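You operate a simulated robot arm through the tools that you are given. There is no shell and no other tool. Be economical: measure what you need, move in short steps, check, and stop when the job is done.

You are at the controls of a simulated two-armed robot. One attempt, no reset.

JOB
Set the width gauge to the ticket and tray the matching part.
Fine: the part shows the same width. Hold the gauge still while you turn its dial. Pass the part from one hand to the other into the steel tray, then slide the tray to a hand's width from the gauge; leave the other two. Drop and knock over nothing. Set down upright: what you pick out.
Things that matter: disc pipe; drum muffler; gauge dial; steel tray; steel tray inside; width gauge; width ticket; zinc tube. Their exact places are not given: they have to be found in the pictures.

Only the result counts: the job must be done as asked and must still hold three seconds after the hand-in. Knocking over, shifting, dropping, spilling or breaking anything else fails it.

ROBOT AND FRAMES
Two 7-joint arms with two-finger parallel grippers on one trunk, on a base that drives. Base frame: it is fixed to the floor where the robot stands at the start and does not move with it; the origin is under the middle of the robot, x ahead of it, y to its left, z up; the surface under the hand at the start is at about z = 850. Readings come in mm, degrees, newtons and seconds.
The left shoulder is at the start at [70, 163, 1220], the right one opposite. With the tool pointing down near the work surface each hand reaches from about 380 to 880 mm from the robot's upright axis, wherever it stands, measured 20 degrees to its own side. Places, roughly: gauge dial [500, -200, 1000]; steel tray inside [500, 200, 900]; width ticket [700, 0, 900]. Payload 3.43 kg a hand.
Tool frame (each hand has its own): the origin (TCP) lies between the finger pads and is the grasp point; the fingertips stand 34 mm ahead of it; z points along the fingers, y is the line along which they close. Largest opening 128 mm; finger width 24, thickness 12; the body of the gripper, 48 by 130 mm, starts 96 mm behind the TCP.
Orientation is told as [roll, pitch, yaw] about the base's x, y, z axes, in that order, counted from this pose: with the fingers straight down and closing along the base's y, the tool's x points along the base's -x, its y along +y and its z along -z.

CONTROLS
- The arms move only by the tool move_arm. It takes "left_motion", "right_motion" or both (then of equal length, played together; a hand with none holds still); each is a list that holds one entry, the list of rows, each a list of 7 numbers: the turn, a rotation vector about the tool's x, y, z in degrees, then the shift along the tool's x, y, z in mm, then the gripper command, from -1 (fully open) to 1 (shut), values between in proportion. In form: [[[wx, wy, wz, x, y, z, fingers], ...]]. A call has 1 to 10 rows; each row is the pose to reach, as a shift and turn from the pose commanded when the call began, along the tool's axes at that moment. Rows are played at 5 a second. More than 50 mm and 8.6 degrees between two rows, or a gripper value outside its range, and nothing of the call is played. Where a pose cannot be reached the arm comes as near as it can. A force on the tool above 50 N (or 10 N above the force at the start of the call, whichever is more), or a blocked arm, ends the call early, and 0.2 s more pass. Each finger travels about 153 mm/s and halts on what it meets, pressing with about 37 N; the grip force reading is that of the motor and also rises with nothing between the fingers. The clock runs only during rows and for 0.2 s after the last one: add rows that repeat a pose to give the fingers time. The reply holds the time, the measured pose of the TCP, the force on the tool along the base axes, the opening and the grip force, in the units named above and with some noise, with the torque about the TCP (base axes, N m) and any sound that the robot's microphone picked up.
- Cameras (640 x 400 px; columns grow to the right, rows downward): "scene" is now at [136.1, -11.8, 1448.2]; the picture's right is [-0.14, -0.99, -0.00], its down [-0.56, 0.08, -0.83] and it looks along [0.82, -0.12, -0.56] (base axes); focal length 242 px, centre (320, 200). "left" rides on the left gripper at [76, 11, -160] in its tool frame; the picture's right is [-0.15, 0.99, 0.00], its down [-0.88, -0.13, -0.46] and it looks along [-0.45, -0.07, 0.89] (tool axes); focal length 234 px, centre (320, 200). "right" rides on the right gripper at [76, -11, -160] in its tool frame; the picture's right is [0.15, 0.99, 0.00], its down [-0.88, 0.13, -0.46] and it looks along [-0.45, 0.07, 0.89] (tool axes); focal length 234 px, centre (320, 200).
- snapshot(camera): a new picture of that camera. The clock stands still meanwhile.
- move_column(by): slides the trunk up (or, below 0, down) by that many mm; the arms and the scene camera ride with it, the base frame stays. It gives what a move gives, with no picture.
- roll_base(legs): drives the robot by 1 to 6 legs, each [ahead, left, turn to the left] in mm, mm and degrees, along the robot's own axes; the way and the turn of a leg run together, so that a leg with both is an arc; at most 1500 mm and 180 degrees a leg. The arms and the cameras ride along, it lands a little off, and it stops where it bumps. It gives what a move gives.
- turn_head(pan, tilt): turns the head with the scene camera to pan (to the left, within 86 degrees either way) and tilt (down, from -29 to 69), counted from straight ahead of the robot. It gives what a move gives.
- locate(camera, pixels): for up to 12 pixels [column, row] of the newest picture of that camera ("zoom" is the newest enlarged one), the place [x, y, z] in the base frame of the surface seen there, good to about 3 mm. The clock stands still meanwhile.
- zoom(camera, box): a new picture of the part [left, top, right, bottom] of that camera's present view, enlarged. The clock stands still meanwhile.
- job_done(): hands the job in; it is judged then, once.

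Keep the steps short. Do not move on a guess: measure, check each grasp and each placing, and mend mistakes. In all there are 80 turns and 62 pictures (those below and enlarged ones count). Leave the grippers open and the arms clear of the work at the hand-in unless told otherwise, and finish with a single line.

The tools are called as a command line: name --argument value ..., lists and objects as JSON in quotes. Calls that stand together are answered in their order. move_arm: Moves the arms, as the interface text tells. Its arguments: {"type":"object","properties":{"left_motion":{"type":"array","items":{"type":"array","items":{"type":"array","items":{"type":"number"}}}},"right_motion":{"type":"array","items":{"type":"array","items":{"type":"array","items":{"type":"number"}}}}},"required":[]} The other tools are called the same way: move_column (by) slides the trunk up or down; roll_base (legs) drives the base; turn_head (pan, tilt) turns the head that bears the scene camera; snapshot (camera) takes a picture; locate (camera, pixels) gives the place of the surface under pixels of a picture; zoom (camera, box) takes an enlarged picture of a part of a camera's view; job_done () hands the job in.

At the start:

```text
t: 0.0
left_tool_pos: [580.9, 31.4, 1256.6]
left_tcp_rot: [0.1, 0.0, 0.0]
left_ft_force: [0.2, 0.1, 0.4]
left_torque: [0.02, 0.02, -0.01]
left_width: 128.1
left_gripper_force: 0.1
right_tool_pos: [509.3, -524.8, 1240.4]
right_tcp_rot: [-0.2, 0.0, 0.0]
right_ft_force: [0.4, 0.9, 0.5]
right_torque: [-0.04, -0.02, -0.01]
right_width: 128.2
right_gripper_force: 0.0
trunk travel left (down, up): [-700.0, 240.0]
robot x, y, heading: [-1.3, 1.7, 0.0]
head pan, tilt: [-8.0, 34.2]
```

scene: 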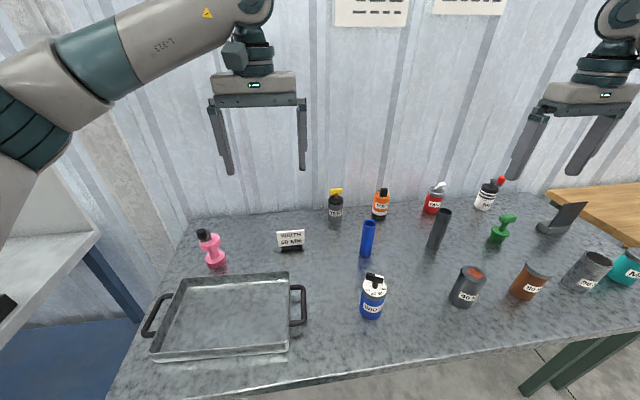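
right: 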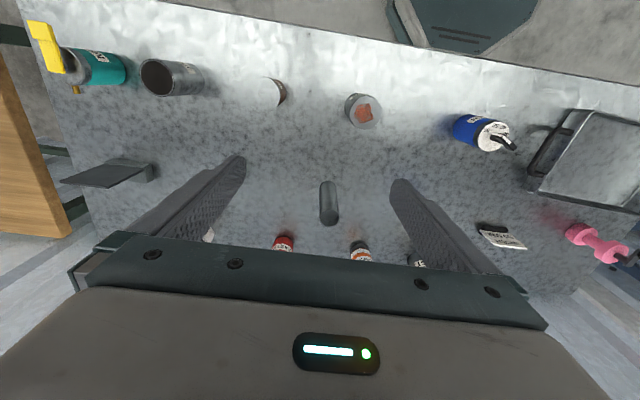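
left: 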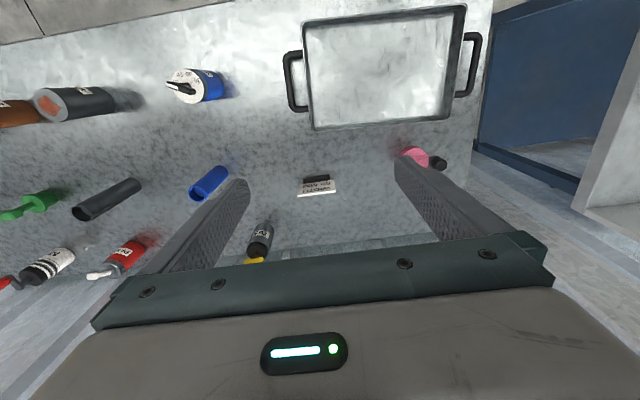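

I see a table with a ticket at (290,240), a tray at (225,315), and many cylinders. I'll zoom to read the labels.

zoom --camera "scene" --box '[240, 180, 400, 330]'

zoom --camera "scene" --box '[430, 180, 640, 320]'

```text
2.67 times, centred on (320, 255) of scene
```

zoom: 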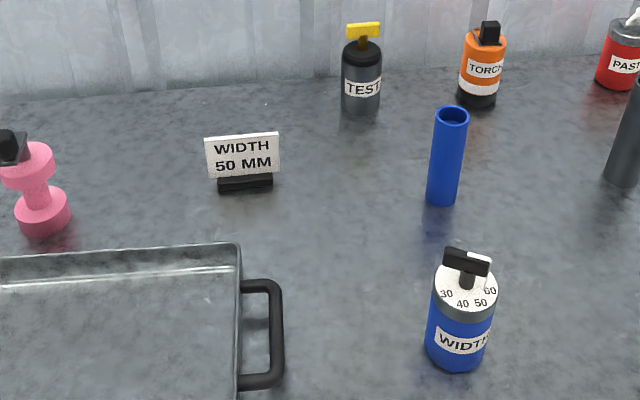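

```text
2.86 times, centred on (535, 250) of scene
```

zoom: 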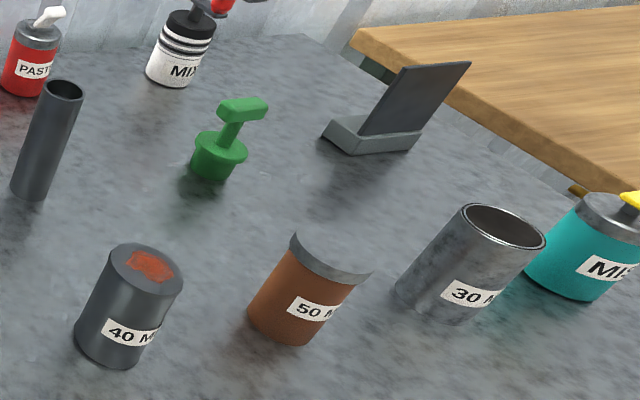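

The ticket says 50 MM and the brown part is marked 50. Next I'll look straight at the gauge and parts and measure their places.

zoom --camera "scene" --box '[340, 260, 404, 324]'

locate --camera "scene" --pixels '[[372, 285], [372, 315], [372, 276], [465, 272], [460, 300], [535, 268], [524, 295], [595, 260], [290, 286], [303, 305], [150, 335], [360, 250]]'

locate --camera "scene" --pixels '[[174, 281], [287, 276], [289, 352], [152, 358], [225, 315], [305, 290], [302, 323], [146, 332], [170, 296], [400, 330], [367, 222], [440, 212]]'

```text
6.25 times, centred on (372, 292) of scene
```

zoom: 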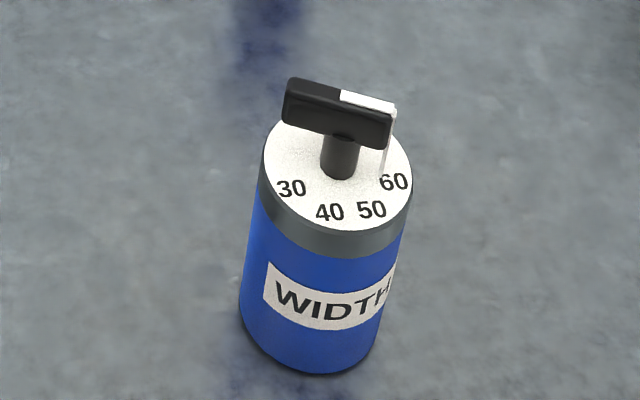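

```text
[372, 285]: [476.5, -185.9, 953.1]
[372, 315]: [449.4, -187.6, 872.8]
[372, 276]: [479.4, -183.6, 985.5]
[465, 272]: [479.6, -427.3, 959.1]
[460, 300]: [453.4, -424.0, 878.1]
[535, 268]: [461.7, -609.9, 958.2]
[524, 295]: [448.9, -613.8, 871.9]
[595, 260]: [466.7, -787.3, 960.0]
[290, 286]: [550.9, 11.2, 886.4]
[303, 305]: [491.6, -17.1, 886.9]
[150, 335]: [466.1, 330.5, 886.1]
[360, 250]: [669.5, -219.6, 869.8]
```

```text
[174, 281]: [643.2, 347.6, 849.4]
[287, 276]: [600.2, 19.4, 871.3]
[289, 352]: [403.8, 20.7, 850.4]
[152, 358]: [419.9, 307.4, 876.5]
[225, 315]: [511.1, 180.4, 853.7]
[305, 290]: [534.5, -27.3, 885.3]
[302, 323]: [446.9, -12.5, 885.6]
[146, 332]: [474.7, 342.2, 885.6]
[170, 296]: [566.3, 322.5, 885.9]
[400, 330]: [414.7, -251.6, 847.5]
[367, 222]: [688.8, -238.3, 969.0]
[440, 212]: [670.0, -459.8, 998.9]
```

The ticket reads 50 MM. The gauge is near [485,-185] and about 100 mm tall, with its dial bar on top pointing near 60. I'll bring the right hand's camera over the gauge for a top view and move the left hand aside.

move_arm --right_motion '[[[0, 0, 0, 11, 43, 10, -1], [0, 0, 0, 22, 86, 20, -1], [0, 0, 0, 33, 129, 40, -1], [0, 0, 0, 44, 172, 60, -1], [0, 0, 0, 55, 215, 80, -1], [0, 0, 0, 66, 258, 100, -1], [0, 0, 0, 77, 301, 115, -1], [0, 0, 0, 89, 345, 130, -1]]]' --left_motion '[[[0, 0, 0, 0, 20, 0, -1], [0, 0, 0, 0, 40, 0, -1], [0, 0, 0, 0, 60, 0, -1], [0, 0, 0, 0, 80, 0, -1], [0, 0, 0, 0, 100, 0, -1], [0, 0, 0, 0, 120, 0, -1], [0, 0, 0, 0, 140, 0, -1], [0, 0, 0, 0, 160, 0, -1]]]'

snapshot --camera "right"

```text
t: 1.8
left_tool_pos: [580.9, 193.9, 1255.9]
left_tcp_rot: [-0.1, 0.1, 0.0]
left_ft_force: [0.6, 0.7, -0.3]
left_torque: [-0.04, 0.01, 0.02]
left_width: 127.7
left_gripper_force: 0.1
right_tool_pos: [420.7, -174.2, 1110.4]
right_tcp_rot: [-0.1, 0.0, 0.0]
right_ft_force: [-0.8, -0.2, -0.5]
right_torque: [-0.06, -0.01, 0.01]
right_width: 128.2
right_gripper_force: 0.1
trunk travel left (down, up): [-700.0, 240.0]
robot x, y, heading: [-1.8, 5.7, -0.1]
head pan, tilt: [-8.0, 34.2]
```

```text
55 pictures are left
```

right: 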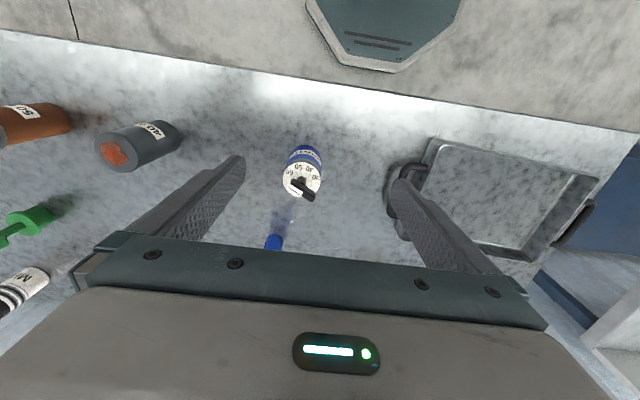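

The gauge shows at (302,175). I'll zoom there and measure it.

zoom --camera "right" --box '[270, 138, 340, 208]'

locate --camera "right" --pixels '[[285, 182], [319, 180], [302, 165], [293, 181], [312, 197], [303, 188], [298, 150], [288, 163], [320, 162], [305, 147]]'

```text
5.71 times, centred on (305, 173) of right
```

zoom: 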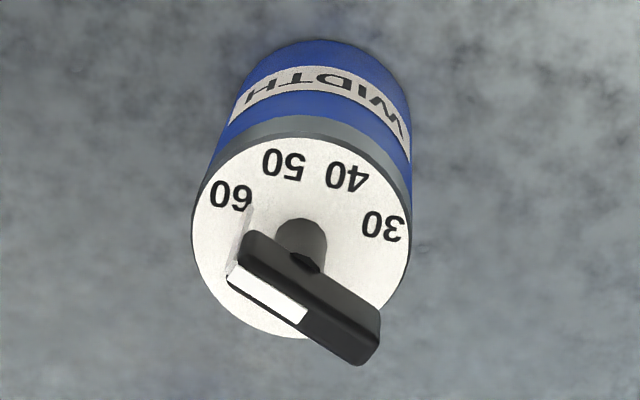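

```text
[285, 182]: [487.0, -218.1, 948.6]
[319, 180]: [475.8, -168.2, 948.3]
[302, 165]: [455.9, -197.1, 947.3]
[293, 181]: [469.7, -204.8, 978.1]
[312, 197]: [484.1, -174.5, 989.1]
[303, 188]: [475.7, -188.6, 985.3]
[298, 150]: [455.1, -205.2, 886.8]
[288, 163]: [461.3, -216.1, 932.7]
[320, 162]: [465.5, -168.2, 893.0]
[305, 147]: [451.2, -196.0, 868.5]
```

The pointer stands at 60. Fifty is 45° further clockwise seen from above. The gauge axis is near [482,-192], with a radius of about 28 and the bar at z≈980. The left hand will hold the gauge from its left side, nearly level, while the right turns the bar from above. First I'll turn the left hand, in two halves.

move_arm --left_motion '[[[4.15, 4.15, -5.41, 14, -19, 22, -1], [8.3, 8.3, -10.82, 28, -38, 44, -1], [12.45, 12.45, -16.23, 42, -57, 66, -1], [16.6, 16.6, -21.64, 56, -76, 88, -1], [20.75, 20.75, -27.05, 70, -95, 110, -1], [24.9, 24.9, -32.46, 85, -114, 133, -1], [29.05, 29.05, -37.87, 99, -134, 156, -1]]]'

move_arm --left_motion '[[[4.15, 4.15, -5.41, 0, 0, 0, -1], [8.3, 8.3, -10.82, 0, 0, 0, -1], [12.45, 12.45, -16.23, 0, 0, 0, -1], [16.6, 16.6, -21.64, 0, 0, 0, -1], [20.75, 20.75, -27.05, 0, 0, 0, -1], [24.9, 24.9, -32.46, 0, 0, 0, -1], [29.05, 29.05, -37.87, 0, 0, 0, -1]]]'

snapshot --camera "left"

```text
t: 3.4
left_tool_pos: [481.9, 58.3, 1101.2]
left_tcp_rot: [-19.8, 35.9, 33.1]
left_ft_force: [-0.6, -0.9, 0.3]
left_torque: [-0.02, -0.01, -0.01]
left_width: 128.0
left_gripper_force: 0.0
right_tool_pos: [420.3, -176.8, 1110.7]
right_tcp_rot: [0.0, 0.1, -0.1]
right_ft_force: [0.6, 0.2, -0.5]
right_torque: [-0.01, -0.02, 0.0]
right_width: 128.0
right_gripper_force: 0.0
trunk travel left (down, up): [-700.0, 240.0]
robot x, y, heading: [-1.0, 0.6, -0.0]
head pan, tilt: [-8.0, 34.2]
```

```text
t: 5.0
left_tool_pos: [480.7, 57.3, 1101.1]
left_tcp_rot: [0.0, 75.1, 90.0]
left_ft_force: [-0.1, 0.2, -0.5]
left_torque: [0.02, 0.0, 0.0]
left_width: 127.8
left_gripper_force: 0.0
right_tool_pos: [420.8, -176.5, 1111.1]
right_tcp_rot: [0.0, -0.1, 0.1]
right_ft_force: [-0.4, 0.7, -0.2]
right_torque: [0.0, -0.03, 0.01]
right_width: 128.1
right_gripper_force: 0.1
trunk travel left (down, up): [-700.0, 240.0]
robot x, y, heading: [2.6, -1.4, -0.3]
head pan, tilt: [-8.0, 34.2]
```

```text
53 pictures are left
```

left: 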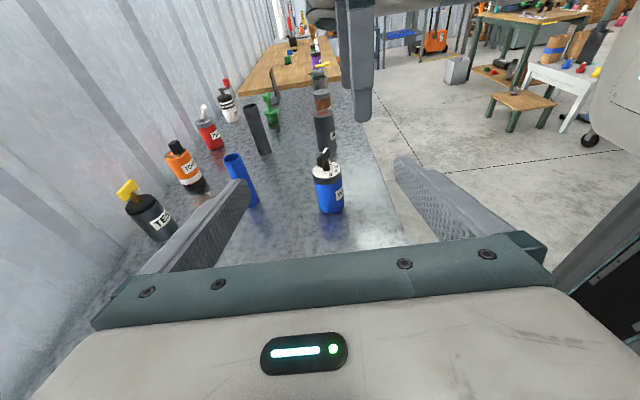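

The left hand now points at the gauge (328,190). I'll measure its flanks from this side.

zoom --camera "left" --box '[288, 140, 368, 220]'

locate --camera "left" --pixels '[[328, 205], [328, 190], [316, 195], [341, 195], [327, 170], [315, 172], [339, 172], [321, 155], [327, 165], [327, 178]]'

```text
5.00 times, centred on (328, 180) of left
```

zoom: 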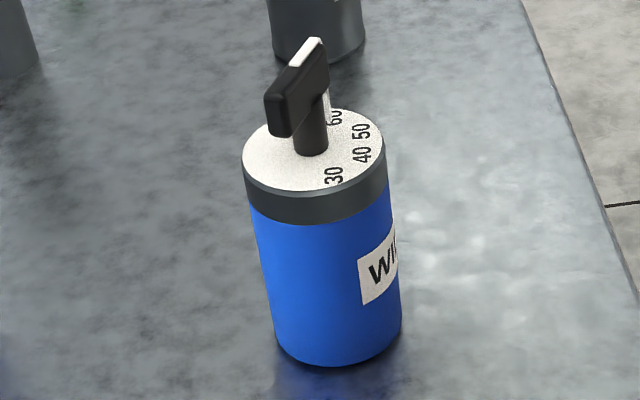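

```text
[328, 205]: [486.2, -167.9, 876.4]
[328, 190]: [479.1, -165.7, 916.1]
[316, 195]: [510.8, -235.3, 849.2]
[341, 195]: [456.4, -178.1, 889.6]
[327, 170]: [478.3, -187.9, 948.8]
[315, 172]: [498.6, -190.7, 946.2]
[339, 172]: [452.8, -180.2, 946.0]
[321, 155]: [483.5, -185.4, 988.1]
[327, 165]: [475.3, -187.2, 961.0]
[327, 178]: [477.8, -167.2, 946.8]
```

Gauge axis comes to about [478.5,-192], radius 28. I'll lower the left hand to its pre-grasp point, 126 mm short of it.

move_arm --left_motion '[[[0, 0, 0, -26, 0.4, 32, -1], [0, 0, 0, -52, 0.8, 65, -1], [0, 0, 0, -78, 1.2, 97, -1], [0, 0, 0, -104, 1.6, 130, -1], [0, 0, 0, -129.5, 2, 162, -1], [0, 0, 0, -129.5, 2, 162, -1]]]'

snapshot --camera "left"

snapshot --camera "scene"

```text
t: 6.4
left_tool_pos: [479.1, -65.1, 932.9]
left_tcp_rot: [-0.2, 75.0, 90.0]
left_ft_force: [0.9, 0.0, -0.8]
left_torque: [0.05, 0.02, 0.01]
left_width: 128.2
left_gripper_force: 0.0
right_tool_pos: [420.4, -176.5, 1109.8]
right_tcp_rot: [0.0, 0.0, 0.0]
right_ft_force: [-0.6, 0.4, -0.5]
right_torque: [0.0, 0.01, 0.0]
right_width: 127.9
right_gripper_force: 0.0
trunk travel left (down, up): [-700.0, 240.0]
robot x, y, heading: [-0.3, -3.2, 0.1]
head pan, tilt: [-8.0, 34.2]
```

```text
51 pictures are left
```

left: 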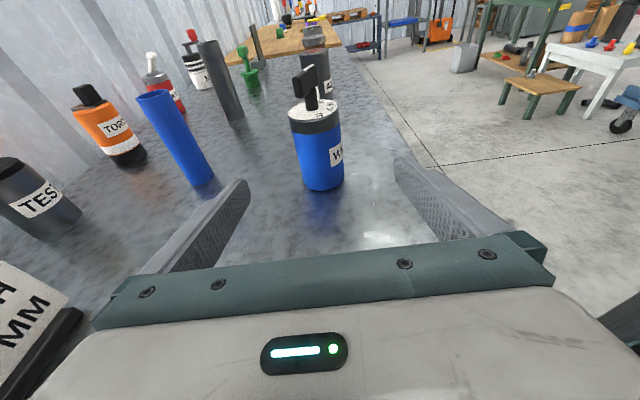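

```text
50 pictures are left
```

scene: 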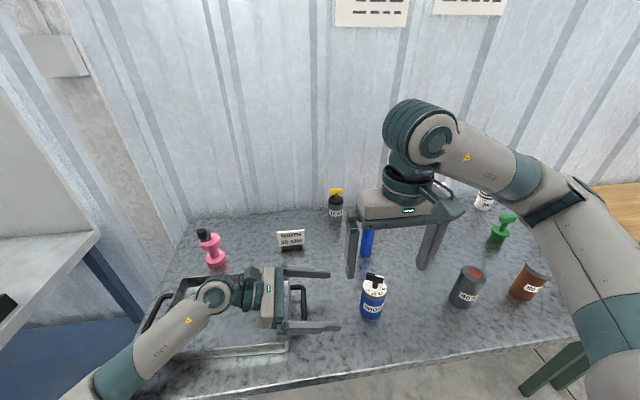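

The left forearm passes over the tray. I'll check its clearance and the gauge again before going in.

locate --camera "scene" --pixels '[[205, 300], [180, 325], [140, 350], [240, 295], [270, 300], [100, 375]]'

locate --camera "left" --pixels '[[320, 165], [320, 140], [302, 150], [340, 150], [294, 115], [338, 112], [315, 107]]'

```text
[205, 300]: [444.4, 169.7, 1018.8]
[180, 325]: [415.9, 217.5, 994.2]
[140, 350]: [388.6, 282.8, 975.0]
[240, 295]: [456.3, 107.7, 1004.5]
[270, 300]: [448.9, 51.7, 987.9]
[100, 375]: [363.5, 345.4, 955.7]
```

```text
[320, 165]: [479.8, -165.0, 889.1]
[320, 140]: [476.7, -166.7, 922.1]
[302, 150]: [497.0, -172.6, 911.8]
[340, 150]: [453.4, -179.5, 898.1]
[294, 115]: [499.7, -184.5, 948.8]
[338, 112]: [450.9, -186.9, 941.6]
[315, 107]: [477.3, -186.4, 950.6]
```

The left forearm sits low: its top is at z 955 near the table edge. I'll raise the trunk 200 mm and lower the hand back, so the elbow clears the tray.

move_column --by 200

move_arm --left_motion '[[[0, 0, 0, -38.6, 0, 10.4, -1], [0, 0, 0, -77.3, 0, 20.7, -1], [0, 0, 0, -116, 0, 31, -1], [0, 0, 0, -154.5, 0, 41.4, -1], [0, 0, 0, -193.2, 0, 51.8, -1], [0, 0, 0, -193.2, 0, 51.8, -1]]]'

snapshot --camera "scene"

```text
t: 8.6
left_tool_pos: [479.5, -65.0, 1133.2]
left_tcp_rot: [0.0, 75.0, 90.0]
left_ft_force: [-0.6, -0.6, -0.2]
left_torque: [0.0, 0.02, 0.0]
left_width: 127.9
left_gripper_force: 0.1
right_tool_pos: [420.8, -177.0, 1309.7]
right_tcp_rot: [-0.1, 0.0, -0.1]
right_ft_force: [0.5, 0.3, -0.5]
right_torque: [-0.01, 0.02, 0.01]
right_width: 127.9
right_gripper_force: 0.0
trunk travel left (down, up): [-900.0, 40.0]
robot x, y, heading: [0.5, -1.7, -0.1]
head pan, tilt: [-8.0, 34.2]
```

```text
t: 10.0
left_tool_pos: [480.1, -65.0, 933.1]
left_tcp_rot: [0.0, 75.0, 89.9]
left_ft_force: [0.0, -0.2, -0.4]
left_torque: [0.03, -0.01, -0.02]
left_width: 128.1
left_gripper_force: 0.1
right_tool_pos: [420.3, -177.5, 1311.0]
right_tcp_rot: [0.0, -0.1, 0.0]
right_ft_force: [-0.3, -1.0, -0.6]
right_torque: [-0.04, 0.0, 0.03]
right_width: 128.1
right_gripper_force: 0.1
trunk travel left (down, up): [-900.0, 40.0]
robot x, y, heading: [-2.3, -4.2, -0.1]
head pan, tilt: [-8.0, 34.2]
```

```text
49 pictures are left
```

scene: 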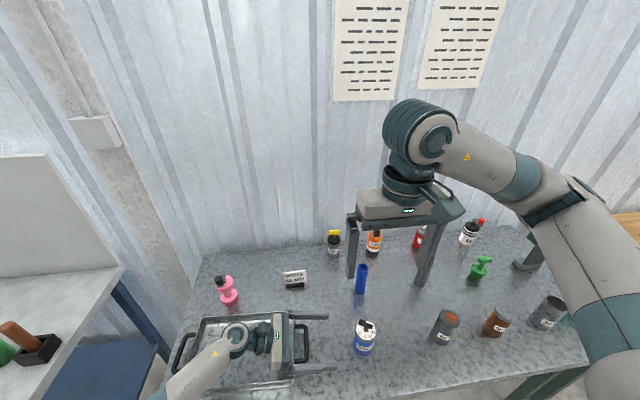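

locate --camera "scene" --pixels '[[230, 340], [215, 355], [195, 372], [170, 392], [240, 335], [364, 332]]'

```text
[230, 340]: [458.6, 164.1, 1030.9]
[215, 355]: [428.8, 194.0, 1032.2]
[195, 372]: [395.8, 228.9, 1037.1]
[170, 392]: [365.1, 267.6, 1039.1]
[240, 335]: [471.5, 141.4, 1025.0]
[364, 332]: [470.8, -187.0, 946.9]
```

The forearm is now well clear. I'll advance along the fingers to the gauge with the fingers open.

move_arm --left_motion '[[[0, 0, 0, 0, 3, 30, -1], [0, 0, 0, 0, 3, 60, -1], [0, 0, 0, 0, 3, 95, -1], [0, 0, 0, 0, 3, 127, -1], [0, 0, 0, 0, 3, 127, -1]]]'

snapshot --camera "left"

```text
t: 11.2
left_tool_pos: [475.4, -189.5, 899.4]
left_tcp_rot: [-0.1, 75.0, 89.9]
left_ft_force: [0.3, 0.9, 0.3]
left_torque: [0.0, -0.01, 0.0]
left_width: 128.0
left_gripper_force: 0.0
right_tool_pos: [421.4, -177.4, 1311.2]
right_tcp_rot: [0.0, 0.0, 0.0]
right_ft_force: [-0.5, 0.7, 0.0]
right_torque: [0.0, 0.03, 0.0]
right_width: 127.9
right_gripper_force: 0.1
trunk travel left (down, up): [-900.0, 40.0]
robot x, y, heading: [-0.2, -1.5, 0.4]
head pan, tilt: [-8.0, 34.2]
```

```text
48 pictures are left
```

left: 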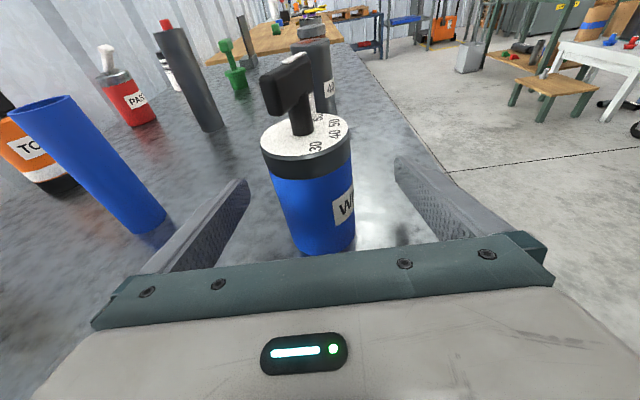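

zoom --camera "left" --box '[240, 125, 400, 225]'

locate --camera "left" --pixels '[[279, 193], [350, 193], [315, 193], [285, 215], [352, 215], [319, 215]]'

```text
4.00 times, centred on (320, 175) of left
```

zoom: 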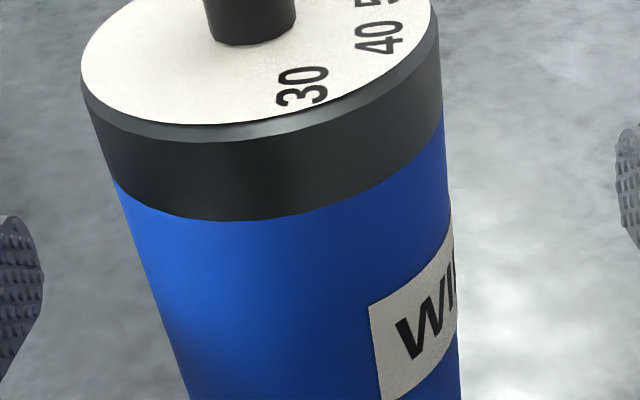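

```text
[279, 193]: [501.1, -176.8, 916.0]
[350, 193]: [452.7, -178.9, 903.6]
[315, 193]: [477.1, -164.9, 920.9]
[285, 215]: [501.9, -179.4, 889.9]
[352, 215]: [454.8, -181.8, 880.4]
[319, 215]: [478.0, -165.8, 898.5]
```

The gauge sits about 3 mm toward the far finger, so I'll shift by that and close gently.

move_arm --left_motion '[[[0, 0, 0, 0, -3, 0, -1], [0, 0, 0, 0, -3, 0, -0.4], [0, 0, 0, 0, -3, 0, 0], [0, 0, 0, 0, -3, 0, 0.05], [0, 0, 0, 0, -3, 0, 0.05]]]'

zoom --camera "left" --box '[240, 125, 400, 225]'

```text
t: 12.4
left_tool_pos: [479.0, -188.8, 899.8]
left_tcp_rot: [-0.1, 75.0, 89.8]
left_ft_force: [-0.4, -0.1, -1.5]
left_torque: [0.03, -0.03, 0.01]
left_width: 61.0
left_gripper_force: 0.1
right_tool_pos: [421.3, -177.7, 1311.4]
right_tcp_rot: [0.0, 0.1, 0.0]
right_ft_force: [-0.1, 0.4, -0.3]
right_torque: [0.0, 0.03, -0.01]
right_width: 128.0
right_gripper_force: 0.1
trunk travel left (down, up): [-900.0, 40.0]
robot x, y, heading: [-6.2, -1.5, 0.1]
head pan, tilt: [-8.0, 34.2]
```

```text
4.00 times, centred on (320, 175) of left
```

zoom: 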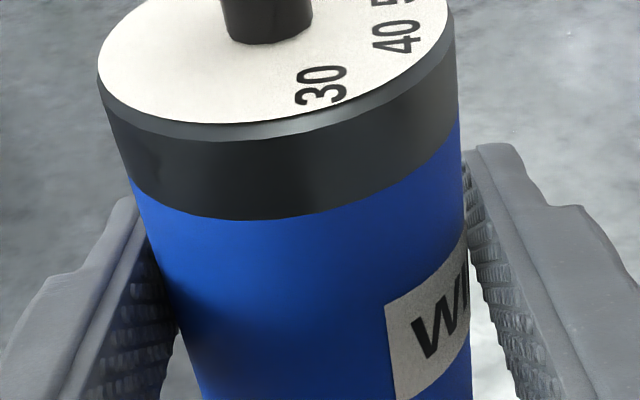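

It's nearly centred with about 2 mm of play on each side. Now I'll close the fingers firmly.

move_arm --left_motion '[[[0, 0, 0, 0, 0, 0, 0.12], [0, 0, 0, 0, 0, 0, 0.2], [0, 0, 0, 0, 0, 0, 0.4], [0, 0, 0, 0, 0, 0, 1], [0, 0, 0, 0, 0, 0, 1]]]'

zoom --camera "left" --box '[240, 85, 400, 185]'

```text
t: 13.6
left_tool_pos: [479.5, -189.8, 900.6]
left_tcp_rot: [-0.1, 74.9, 89.9]
left_ft_force: [0.5, 0.2, 1.2]
left_torque: [0.01, 0.01, 0.04]
left_width: 56.9
left_gripper_force: 37.0
right_tool_pos: [420.2, -176.7, 1311.3]
right_tcp_rot: [0.0, 0.0, 0.0]
right_ft_force: [-0.6, 0.2, 0.4]
right_torque: [0.01, 0.0, -0.01]
right_width: 128.0
right_gripper_force: 0.0
trunk travel left (down, up): [-900.0, 40.0]
robot x, y, heading: [3.5, 4.6, 0.1]
head pan, tilt: [-8.0, 34.2]
```

```text
4.00 times, centred on (320, 135) of left
```

zoom: 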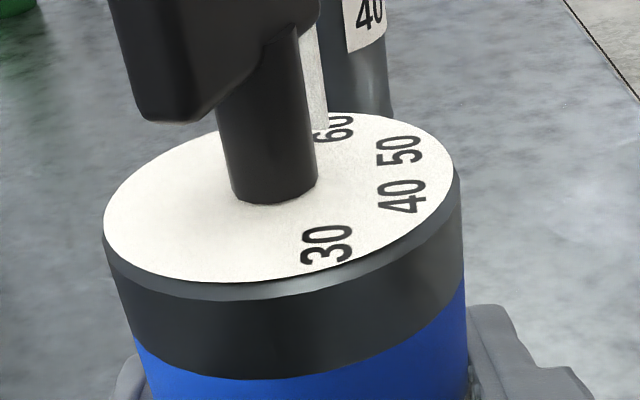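

The gauge is held (37 N, 56.9 mm). Now the right hand goes over the dial, yawed 65° so the fingers straddle the bar, stopping at z 1120.

move_arm --right_motion '[[[0, 0, -8.1, -7, -2, 24, -1], [0, 0, -16.2, -14, -4, 48, -1], [0, 0, -24.3, -22, -6, 72, -1], [0, 0, -32.5, -29, -8, 96, -1], [0, 0, -40.6, -36, -10, 120, -1], [0, 0, -48.7, -44, -12, 144, -1], [0, 0, -56.8, -51, -14, 168, -1], [0, 0, -65, -59, -16, 191, -1], [0, 0, -65, -59, -16, 191, -1]]]'

snapshot --camera "right"

```text
t: 15.6
left_tool_pos: [480.1, -187.7, 900.3]
left_tcp_rot: [-0.1, 75.0, 89.9]
left_ft_force: [0.9, 0.2, 1.9]
left_torque: [-0.06, -0.06, 0.02]
left_width: 56.6
left_gripper_force: 37.1
right_tool_pos: [480.2, -192.8, 1119.1]
right_tcp_rot: [0.1, 0.0, 65.1]
right_ft_force: [-0.4, 0.8, -0.3]
right_torque: [0.0, -0.05, -0.01]
right_width: 128.0
right_gripper_force: 0.1
trunk travel left (down, up): [-900.0, 40.0]
robot x, y, heading: [-2.1, -2.8, -0.1]
head pan, tilt: [-8.0, 34.2]
```

```text
44 pictures are left
```

right: 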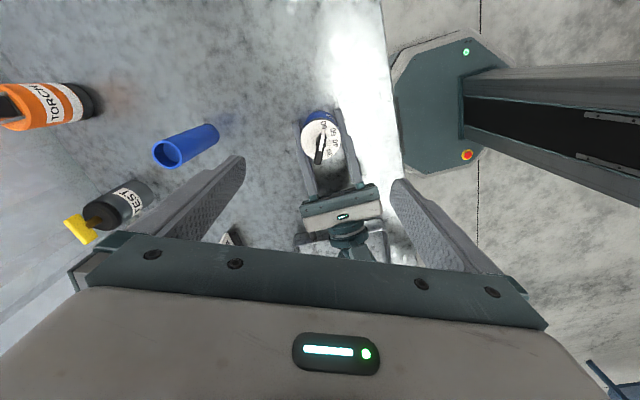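

zoom --camera "right" --box '[280, 110, 360, 180]'

locate --camera "right" --pixels '[[319, 160], [322, 138], [320, 148]]'

```text
5.71 times, centred on (320, 145) of right
```

zoom: 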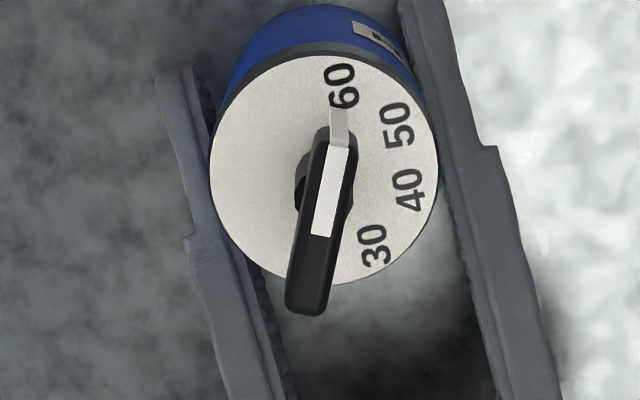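

```text
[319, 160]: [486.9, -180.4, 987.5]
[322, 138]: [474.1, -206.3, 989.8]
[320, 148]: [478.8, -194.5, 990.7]
```

The bar is centred under the hand and aligned with the fingers. I'll narrow the opening, descend to TCP z≈990, and check.

move_arm --right_motion '[[[0, 0, 0, 0, 0, 32, 0], [0, 0, 0, 0, 0, 65, 0.1], [0, 0, 0, 0, 0, 100, 0.2], [0, 0, 0, 0, 0, 128, 0.2], [0, 0, 0, 0, 0, 128, 0.2]]]'

zoom --camera "right" --box '[240, 120, 400, 220]'

```text
t: 16.8
left_tool_pos: [478.7, -187.9, 900.1]
left_tcp_rot: [-0.1, 75.0, 90.0]
left_ft_force: [1.5, 1.3, 2.0]
left_torque: [0.02, -0.04, 0.01]
left_width: 56.7
left_gripper_force: 36.7
right_tool_pos: [480.1, -193.1, 990.7]
right_tcp_rot: [0.1, 0.0, 65.1]
right_ft_force: [0.0, -0.9, 0.0]
right_torque: [0.0, 0.0, 0.01]
right_width: 51.0
right_gripper_force: 0.1
trunk travel left (down, up): [-900.0, 40.0]
robot x, y, heading: [-0.7, -0.6, 0.0]
head pan, tilt: [-8.0, 34.2]
```

```text
4.00 times, centred on (320, 170) of right
```

zoom: 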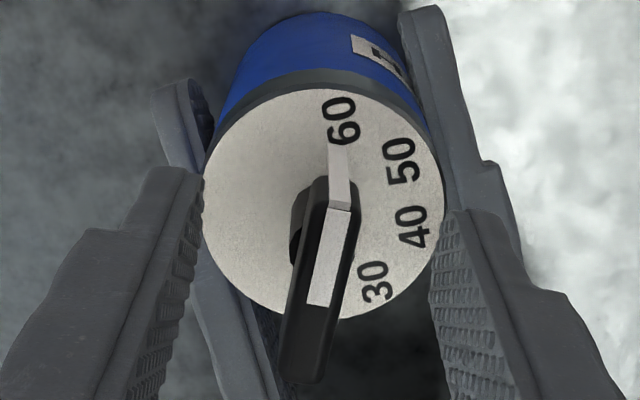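

The bar is centred between the fingers, so I'll close on it.

move_arm --right_motion '[[[0, 0, 0, 0, 0, 0, 0.5], [0, 0, 0, 0, 0, 0, 0.7], [0, 0, 0, 0, 0, 0, 0.85], [0, 0, 0, 0, 0, 0, 1], [0, 0, 0, 0, 0, 0, 1]]]'

```text
t: 18.0
left_tool_pos: [479.9, -188.8, 900.5]
left_tcp_rot: [-0.1, 75.0, 89.9]
left_ft_force: [1.1, 1.3, 1.0]
left_torque: [-0.35, -0.11, -0.01]
left_width: 56.9
left_gripper_force: 37.3
right_tool_pos: [479.5, -193.6, 991.3]
right_tcp_rot: [0.1, 0.0, 65.0]
right_ft_force: [-0.4, 0.6, -0.9]
right_torque: [0.36, 0.13, -0.02]
right_width: 12.3
right_gripper_force: 36.6
trunk travel left (down, up): [-900.0, 40.0]
robot x, y, heading: [-3.2, -0.3, 0.1]
head pan, tilt: [-8.0, 34.2]
```

The bar is gripped (12.3 mm). Now I'll turn it 45° clockwise in small steps.

move_arm --right_motion '[[[0, 0, 5, 0, 0, 0, 1], [0, 0, 10, 0, 0, 0, 1], [0, 0, 15, 0, 0, 0, 1], [0, 0, 20, 0, 0, 0, 1], [0, 0, 25, 0, 0, 0, 1], [0, 0, 30, 0, 0, 0, 1], [0, 0, 35, 0, 0, 0, 1], [0, 0, 40, 0, 0, 0, 1], [0, 0, 45, 0, 0, 0, 1], [0, 0, 45, 0, 0, 0, 1]]]'

zoom --camera "right" --box '[240, 120, 400, 220]'

zoom --camera "scene" --box '[324, 300, 404, 360]'

```text
t: 20.2
left_tool_pos: [478.9, -189.2, 900.4]
left_tcp_rot: [0.1, 75.0, 89.9]
left_ft_force: [-4.3, -1.5, 7.8]
left_torque: [0.34, -0.13, 0.01]
left_width: 56.9
left_gripper_force: 36.7
right_tool_pos: [479.6, -193.8, 990.9]
right_tcp_rot: [0.0, 0.0, 19.9]
right_ft_force: [4.5, 2.1, -7.9]
right_torque: [-0.21, -0.26, -0.02]
right_width: 12.1
right_gripper_force: 36.8
trunk travel left (down, up): [-900.0, 40.0]
robot x, y, heading: [-0.4, 3.1, -0.1]
head pan, tilt: [-8.0, 34.2]
```

```text
4.00 times, centred on (320, 170) of right
```

zoom: 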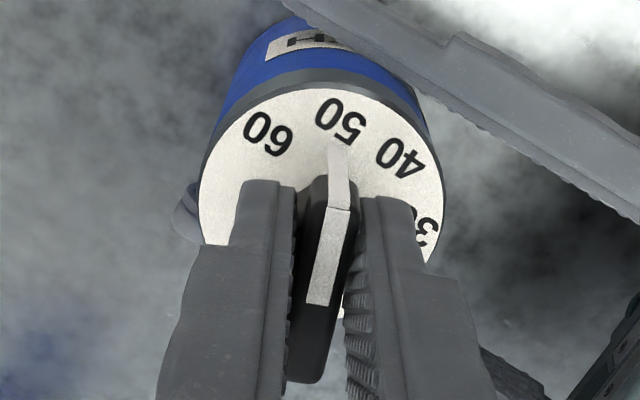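

```text
6.67 times, centred on (364, 330) of scene
```

zoom: 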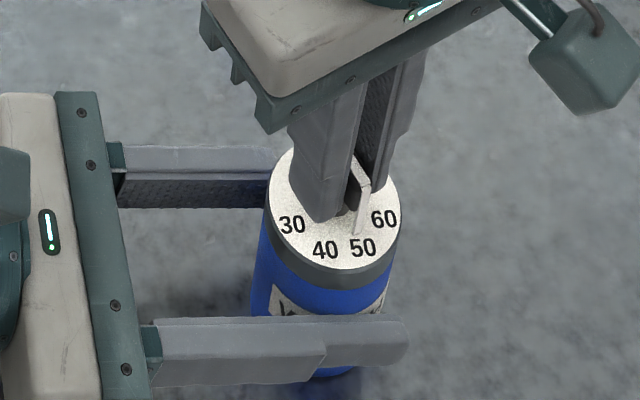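

The pointer now stands on 50. I'll release the dial and lift the right hand straight up while the left still holds.

move_arm --right_motion '[[[0, 0, 0, 0, 0, 0, 0.6], [0, 0, 0, 0, 0, 0, 0.3], [0, 0, 0, 0, 0, 0, 0.3], [0, 0, 0, 0, 0, -30, 0.3], [0, 0, 0, 0, 0, -70, 0.3], [0, 0, 0, 0, 0, -110, 0], [0, 0, 0, 0, 0, -150, -0.5], [0, 0, 0, 0, 0, -150, -1]]]'

zoom --camera "right" --box '[280, 110, 360, 180]'

```text
t: 22.0
left_tool_pos: [479.2, -188.0, 900.5]
left_tcp_rot: [0.0, 75.0, 89.9]
left_ft_force: [0.2, 1.9, 3.4]
left_torque: [0.07, -0.03, 0.0]
left_width: 56.6
left_gripper_force: 37.2
right_tool_pos: [479.2, -193.8, 1142.4]
right_tcp_rot: [0.0, 0.0, 20.1]
right_ft_force: [0.0, 0.0, -0.5]
right_torque: [0.03, 0.02, -0.01]
right_width: 128.0
right_gripper_force: 0.1
trunk travel left (down, up): [-900.0, 40.0]
robot x, y, heading: [-1.7, 2.8, -0.0]
head pan, tilt: [-8.0, 34.2]
```

```text
5.71 times, centred on (320, 145) of right
```

zoom: 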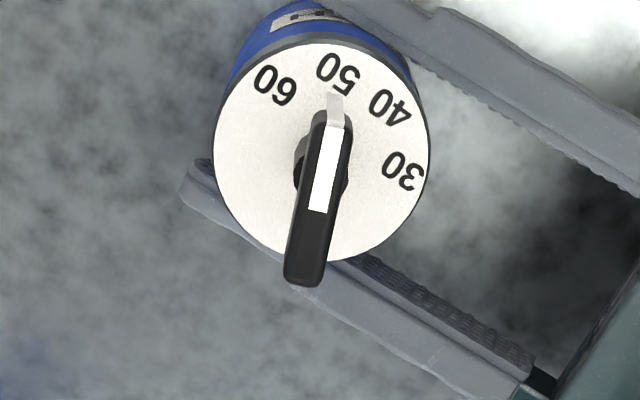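

The dial holds at 50. The left hand now opens and backs out, and the right hand travels to a viewpoint near the brown part.

move_arm --left_motion '[[[0, 0, 0, 0, 0, 0, 0], [0, 0, 0, 0, 0, 0, -0.5], [0, 0, 0, 0, 0, 0, -1], [0, 0, 0, 0, 0, 0, -1], [0, 0, 0, 0, 0, -30, -1], [0, 0, 0, 0, 0, -65, -1], [0, 0, 0, 0, 0, -100, -1], [0, 0, 0, 0, 0, -135, -1], [0, 0, 0, 30, 0, -150, -1], [0, 0, 0, 70, 0, -165, -1]]]' --right_motion '[[[0, 0, 2, 21.8, -36.6, 0, -1], [0, 0, 4, 43.6, -73.1, 0, -1], [0, 0, 6, 65.4, -109.7, 0, -1], [0, 0, 8, 87.2, -146.2, 0, -1], [0, 0, 10, 109, -182.8, 0, -1], [0, 0, 12, 130.8, -219.4, 0, -1], [0, 0, 14, 152.6, -256, 0, -1], [0, 0, 16, 174.4, -292.5, 0, -1], [0, 0, 18, 196.2, -329, 0, -1], [0, 0, 20, 218, -365.6, 0, -1]]]'

snapshot --camera "right"

snapshot --camera "scene"

```text
t: 24.2
left_tool_pos: [477.3, -45.8, 1010.4]
left_tcp_rot: [-0.3, 74.9, 89.8]
left_ft_force: [0.4, 0.0, 0.0]
left_torque: [-0.01, 0.04, 0.02]
left_width: 127.9
left_gripper_force: 0.0
right_tool_pos: [398.6, -612.9, 1141.7]
right_tcp_rot: [0.0, 0.0, 0.0]
right_ft_force: [0.3, -0.3, 0.1]
right_torque: [0.0, 0.0, -0.02]
right_width: 128.3
right_gripper_force: 0.1
trunk travel left (down, up): [-900.0, 40.0]
robot x, y, heading: [1.0, -2.3, -0.2]
head pan, tilt: [-8.0, 34.2]
```

```text
38 pictures are left
```

right: 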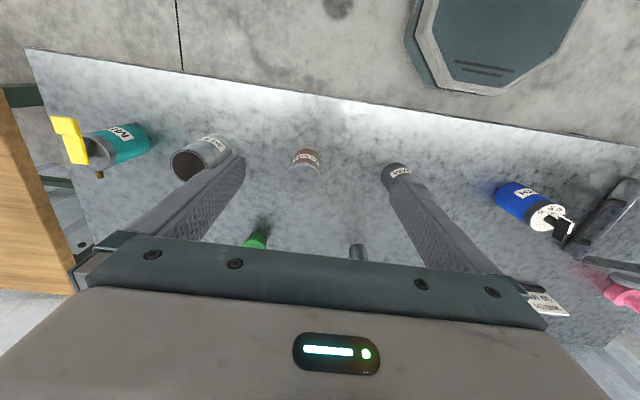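

```text
37 pictures are left
```

scene: 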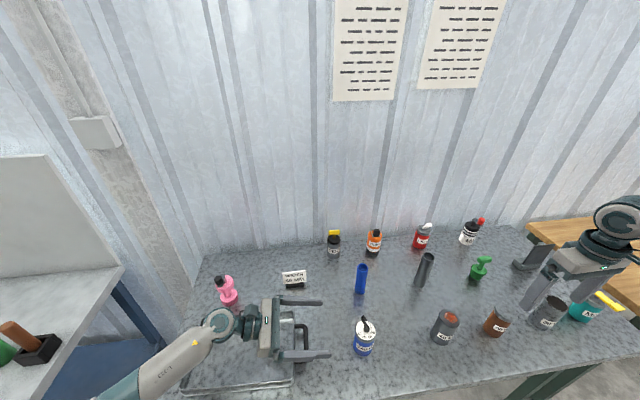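

The gauge still stands on 50. Next I'll zoom on the brown part and measure it.

zoom --camera "right" --box '[270, 130, 350, 180]'

zoom --camera "scene" --box '[420, 290, 580, 360]'

locate --camera "right" --pixels '[[297, 165], [317, 165], [306, 154], [307, 168], [307, 160], [306, 150], [300, 158], [314, 158]]'

locate --camera "scene" --pixels '[[497, 313], [488, 312], [506, 316], [499, 307], [490, 330], [495, 335]]'

```text
8.00 times, centred on (310, 155) of right
```

zoom: 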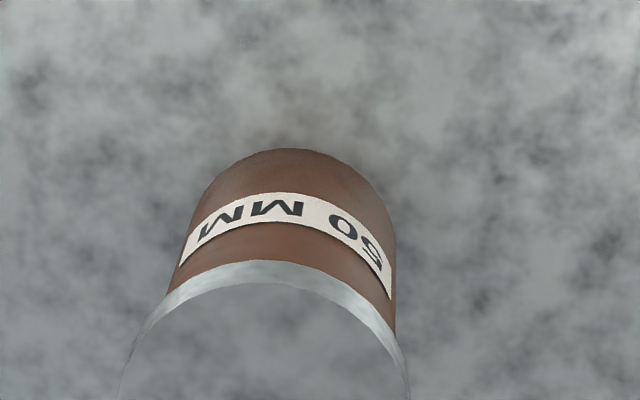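

```text
4.00 times, centred on (500, 325) of scene
```

zoom: 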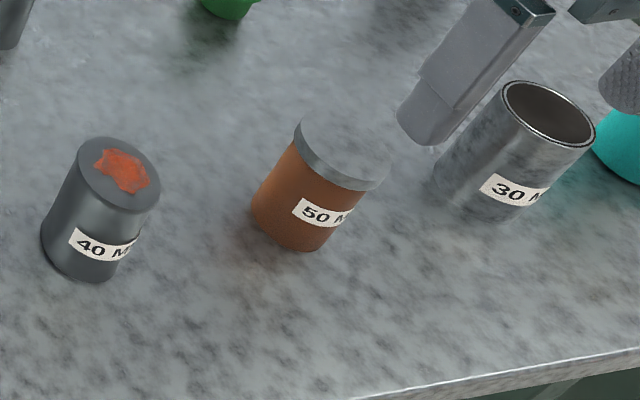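

```text
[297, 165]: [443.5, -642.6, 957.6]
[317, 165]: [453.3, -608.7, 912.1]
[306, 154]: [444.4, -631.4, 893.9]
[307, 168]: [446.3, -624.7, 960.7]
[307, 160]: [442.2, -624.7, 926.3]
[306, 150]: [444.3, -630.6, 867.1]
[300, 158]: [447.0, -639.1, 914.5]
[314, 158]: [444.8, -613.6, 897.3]
```

```text
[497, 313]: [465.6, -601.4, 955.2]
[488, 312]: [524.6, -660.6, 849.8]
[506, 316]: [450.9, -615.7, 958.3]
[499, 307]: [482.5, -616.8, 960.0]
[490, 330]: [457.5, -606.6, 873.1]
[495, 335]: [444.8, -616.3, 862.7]
```

The part reads 50 MM with its lid at z≈960. I'll find the lid's rim more exactly.

zoom --camera "right" --box '[260, 150, 340, 200]'

locate --camera "scene" --pixels '[[505.7, 312], [495, 307], [516, 318], [511, 307], [500, 317], [514, 310], [503, 305]]'

locate --camera "right" --pixels '[[303, 170], [303, 180], [303, 190], [290, 180], [316, 180], [287, 175], [319, 175], [303, 195]]'

```text
8.00 times, centred on (300, 175) of right
```

zoom: 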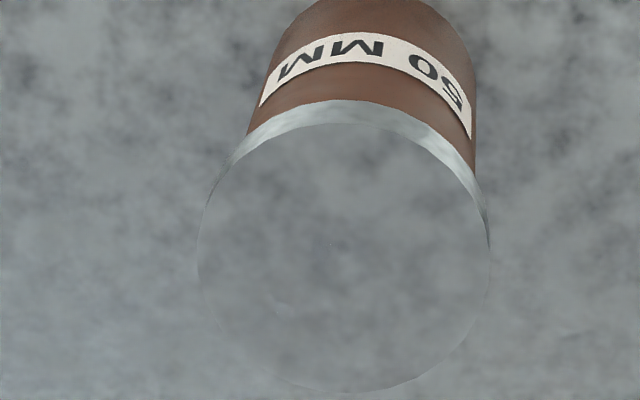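

```text
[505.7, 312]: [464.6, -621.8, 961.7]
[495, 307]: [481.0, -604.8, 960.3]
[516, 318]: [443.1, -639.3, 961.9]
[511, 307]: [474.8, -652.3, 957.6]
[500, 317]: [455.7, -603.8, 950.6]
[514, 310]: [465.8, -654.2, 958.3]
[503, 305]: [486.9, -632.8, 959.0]
```

```text
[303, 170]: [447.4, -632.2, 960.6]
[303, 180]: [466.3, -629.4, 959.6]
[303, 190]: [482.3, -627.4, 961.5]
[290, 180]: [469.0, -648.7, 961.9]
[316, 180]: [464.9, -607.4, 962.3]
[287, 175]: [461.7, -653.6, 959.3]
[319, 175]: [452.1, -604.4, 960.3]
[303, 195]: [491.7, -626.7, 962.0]
```

The lid centre is [469.5,-629] with a diameter of about 58. I'll move the right hand above it, then descend.

move_arm --right_motion '[[[0, 0, 0, -24, -5, 20, -1], [0, 0, 0, -48, -11, 40, -1], [0, 0, 0, -71, -16, 60, -1], [0, 0, 0, -71, -16, 100, -1], [0, 0, 0, -71, -16, 130, -1], [0, 0, 0, -71, -16, 130, -1]]]'

zoom --camera "right" --box '[220, 100, 420, 240]'

```text
t: 25.6
left_tool_pos: [479.2, -46.7, 1010.9]
left_tcp_rot: [-0.1, 75.0, 89.9]
left_ft_force: [-0.4, -0.1, 0.7]
left_torque: [-0.04, -0.02, 0.04]
left_width: 127.7
left_gripper_force: 0.1
right_tool_pos: [469.0, -626.6, 1011.4]
right_tcp_rot: [0.0, -0.1, -0.1]
right_ft_force: [-0.5, 0.3, -1.1]
right_torque: [-0.01, -0.01, 0.0]
right_width: 128.1
right_gripper_force: 0.2
trunk travel left (down, up): [-900.0, 40.0]
robot x, y, heading: [-0.9, -0.0, 0.2]
head pan, tilt: [-8.0, 34.2]
```

```text
2.86 times, centred on (320, 170) of right
```

zoom: 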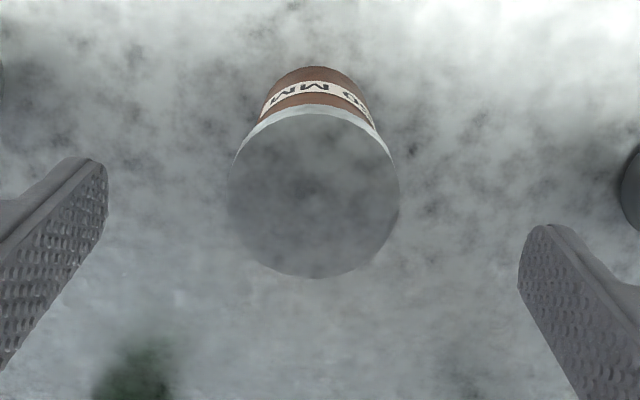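

It's off by under 2 mm; I'll correct that, descend to z 935 and close.

move_arm --right_motion '[[[0, 0, 0, 1.5, -1.7, 25, -1], [0, 0, 0, 1.5, -1.7, 50, -1], [0, 0, 0, 1.5, -1.7, 76, -1], [0, 0, 0, 1.5, -1.7, 76, -0.2], [0, 0, 0, 1.5, -1.7, 76, 0], [0, 0, 0, 1.5, -1.7, 76, 0.1], [0, 0, 0, 1.5, -1.7, 76, 0.3], [0, 0, 0, 1.5, -1.7, 76, 1], [0, 0, 0, 1.5, -1.7, 76, 1]]]'

snapshot --camera "right"

```text
t: 27.6
left_tool_pos: [477.8, -46.1, 1011.4]
left_tcp_rot: [0.0, 75.0, 89.9]
left_ft_force: [-1.1, 1.1, 0.6]
left_torque: [-0.04, 0.0, -0.02]
left_width: 128.0
left_gripper_force: 0.0
right_tool_pos: [470.1, -630.2, 934.1]
right_tcp_rot: [0.0, 0.1, 0.0]
right_ft_force: [0.2, -0.3, 1.0]
right_torque: [-0.06, 0.01, -0.03]
right_width: 57.1
right_gripper_force: 37.4
trunk travel left (down, up): [-900.0, 40.0]
robot x, y, heading: [1.4, 1.2, 0.0]
head pan, tilt: [-8.0, 34.2]
```

```text
32 pictures are left
```

right: 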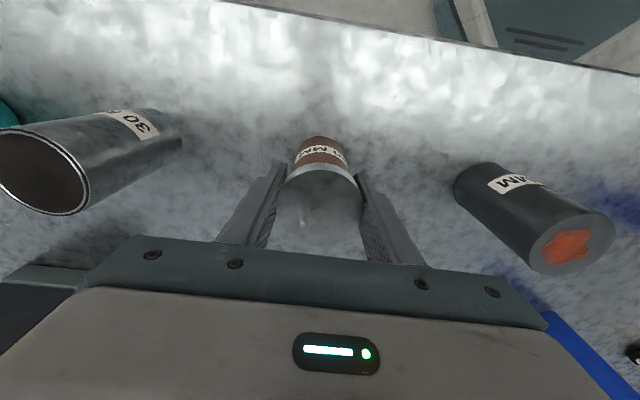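

The part is gripped (57.1 mm). I'll lift it straight up while the left hand goes to its waiting place.

move_arm --right_motion '[[[0, 0, 0, 0, 0, -10, 1], [0, 0, 0, 0, 0, -40, 1], [0, 0, 0, 0, 0, -80, 1], [0, 0, 0, 0, 0, -120, 1], [0, 0, 0, 0, 0, -160, 1], [0, 0, 0, 0, 0, -216, 1]]]' --left_motion '[[[0, 0, 0, 18, 1, -18, -1], [0, 0, 0, 37, 2, -36, -1], [0, 0, 0, 56, 4, -54, -1], [0, 0, 0, 75, 5, -72, -1], [0, 0, 0, 94, 7, -90, -1], [0, 0, 0, 113, 8, -109, -1]]]'

```text
refused: row 6 steps farther than a row can; nothing moved
```

move_arm --right_motion '[[[0, 0, 0, 0, 0, -20, 1], [0, 0, 0, 0, 0, -56, 1], [0, 0, 0, 0, 0, -96, 1], [0, 0, 0, 0, 0, -136, 1], [0, 0, 0, 0, 0, -176, 1], [0, 0, 0, 0, 0, -216, 1]]]' --left_motion '[[[0, 0, 0, 18, 1, -18, -1], [0, 0, 0, 37, 2, -36, -1], [0, 0, 0, 56, 4, -54, -1], [0, 0, 0, 75, 5, -72, -1], [0, 0, 0, 94, 7, -90, -1], [0, 0, 0, 113, 8, -109, -1]]]'

snapshot --camera "right"

```text
t: 29.0
left_tool_pos: [471.2, 30.0, 1147.1]
left_tcp_rot: [0.1, 74.9, 90.0]
left_ft_force: [-0.6, -0.1, 0.2]
left_torque: [0.01, -0.02, -0.01]
left_width: 128.0
left_gripper_force: 0.1
right_tool_pos: [468.7, -629.6, 1152.4]
right_tcp_rot: [0.0, 0.0, 0.1]
right_ft_force: [-0.4, 0.2, -0.6]
right_torque: [-0.01, -0.04, -0.04]
right_width: 57.1
right_gripper_force: 36.5
trunk travel left (down, up): [-900.0, 40.0]
robot x, y, heading: [-0.6, 3.9, 0.0]
head pan, tilt: [-8.0, 34.2]
```

```text
31 pictures are left
```

right: 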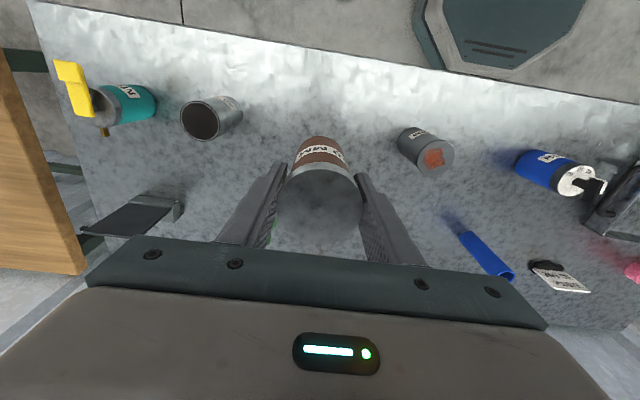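

The part is lifted. I'll carry it left to the handover place at about [470,-120].

move_arm --right_motion '[[[0, 0, 0, 0, 20, 0, 1], [0, 0, 0, 0, 55, 0, 1], [0, 0, 0, 0, 92, 0, 1], [0, 0, 0, 0, 130, 0, 1], [0, 0, 0, 0, 168, 0, 1], [0, 0, 0, 0, 206, 0, 1], [0, 0, 0, 0, 244, 0, 1], [0, 0, 0, 0, 282, 0, 1], [0, 0, 0, 0, 320, 0, 1], [0, 0, 0, 0, 350, 0, 1]]]'

move_arm --right_motion '[[[0, 0, 0, 0, 30, 0, 1], [0, 0, 0, 0, 60, 0, 1], [0, 0, 0, 0, 95, 0, 1], [0, 0, 0, 0, 130, 0, 1], [0, 0, 0, 0, 160, 0, 1], [0, 0, 0, 0, 160, 0, 1]]]'

snapshot --camera "left"

snapshot --camera "scene"

```text
t: 31.2
left_tool_pos: [472.2, 29.2, 1146.2]
left_tcp_rot: [0.1, 75.1, 90.1]
left_ft_force: [-0.3, -0.3, -0.2]
left_torque: [0.03, -0.01, -0.02]
left_width: 128.0
left_gripper_force: 0.0
right_tool_pos: [470.6, -277.4, 1151.7]
right_tcp_rot: [-0.1, 0.0, -0.2]
right_ft_force: [0.5, -0.4, -1.4]
right_torque: [0.01, -0.01, -0.01]
right_width: 57.0
right_gripper_force: 36.7
trunk travel left (down, up): [-900.0, 40.0]
robot x, y, heading: [0.4, -1.2, -0.1]
head pan, tilt: [-8.0, 34.2]
```

```text
t: 32.6
left_tool_pos: [471.0, 29.0, 1147.3]
left_tcp_rot: [-0.1, 74.9, 90.0]
left_ft_force: [0.5, 0.6, -0.6]
left_torque: [0.04, 0.02, 0.02]
left_width: 127.9
left_gripper_force: 0.0
right_tool_pos: [468.1, -119.7, 1150.5]
right_tcp_rot: [0.1, 0.0, -0.1]
right_ft_force: [0.1, -0.4, -1.4]
right_torque: [0.03, -0.03, 0.03]
right_width: 56.9
right_gripper_force: 36.4
trunk travel left (down, up): [-900.0, 40.0]
robot x, y, heading: [-0.5, -2.0, 0.2]
head pan, tilt: [-8.0, 34.2]
```

```text
30 pictures are left
```

left: 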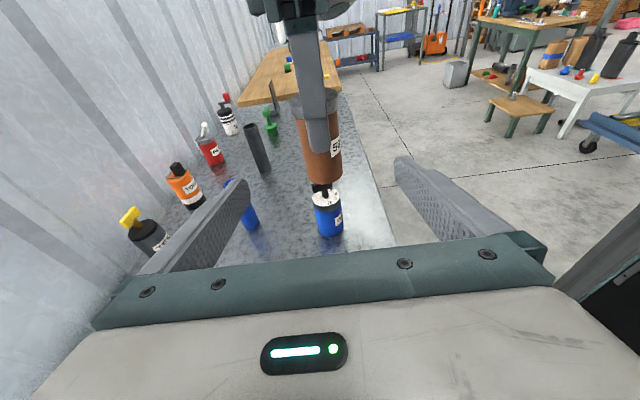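

```text
29 pictures are left
```

scene: 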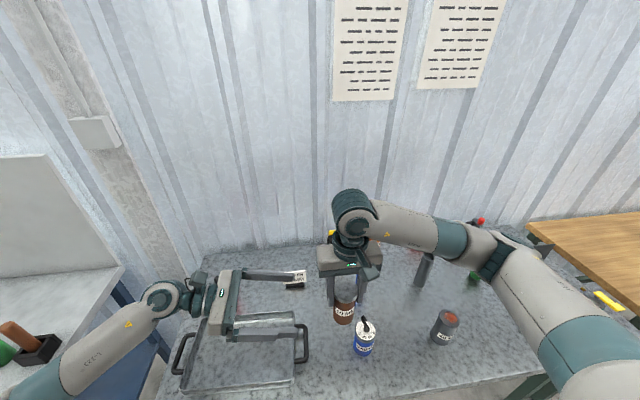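

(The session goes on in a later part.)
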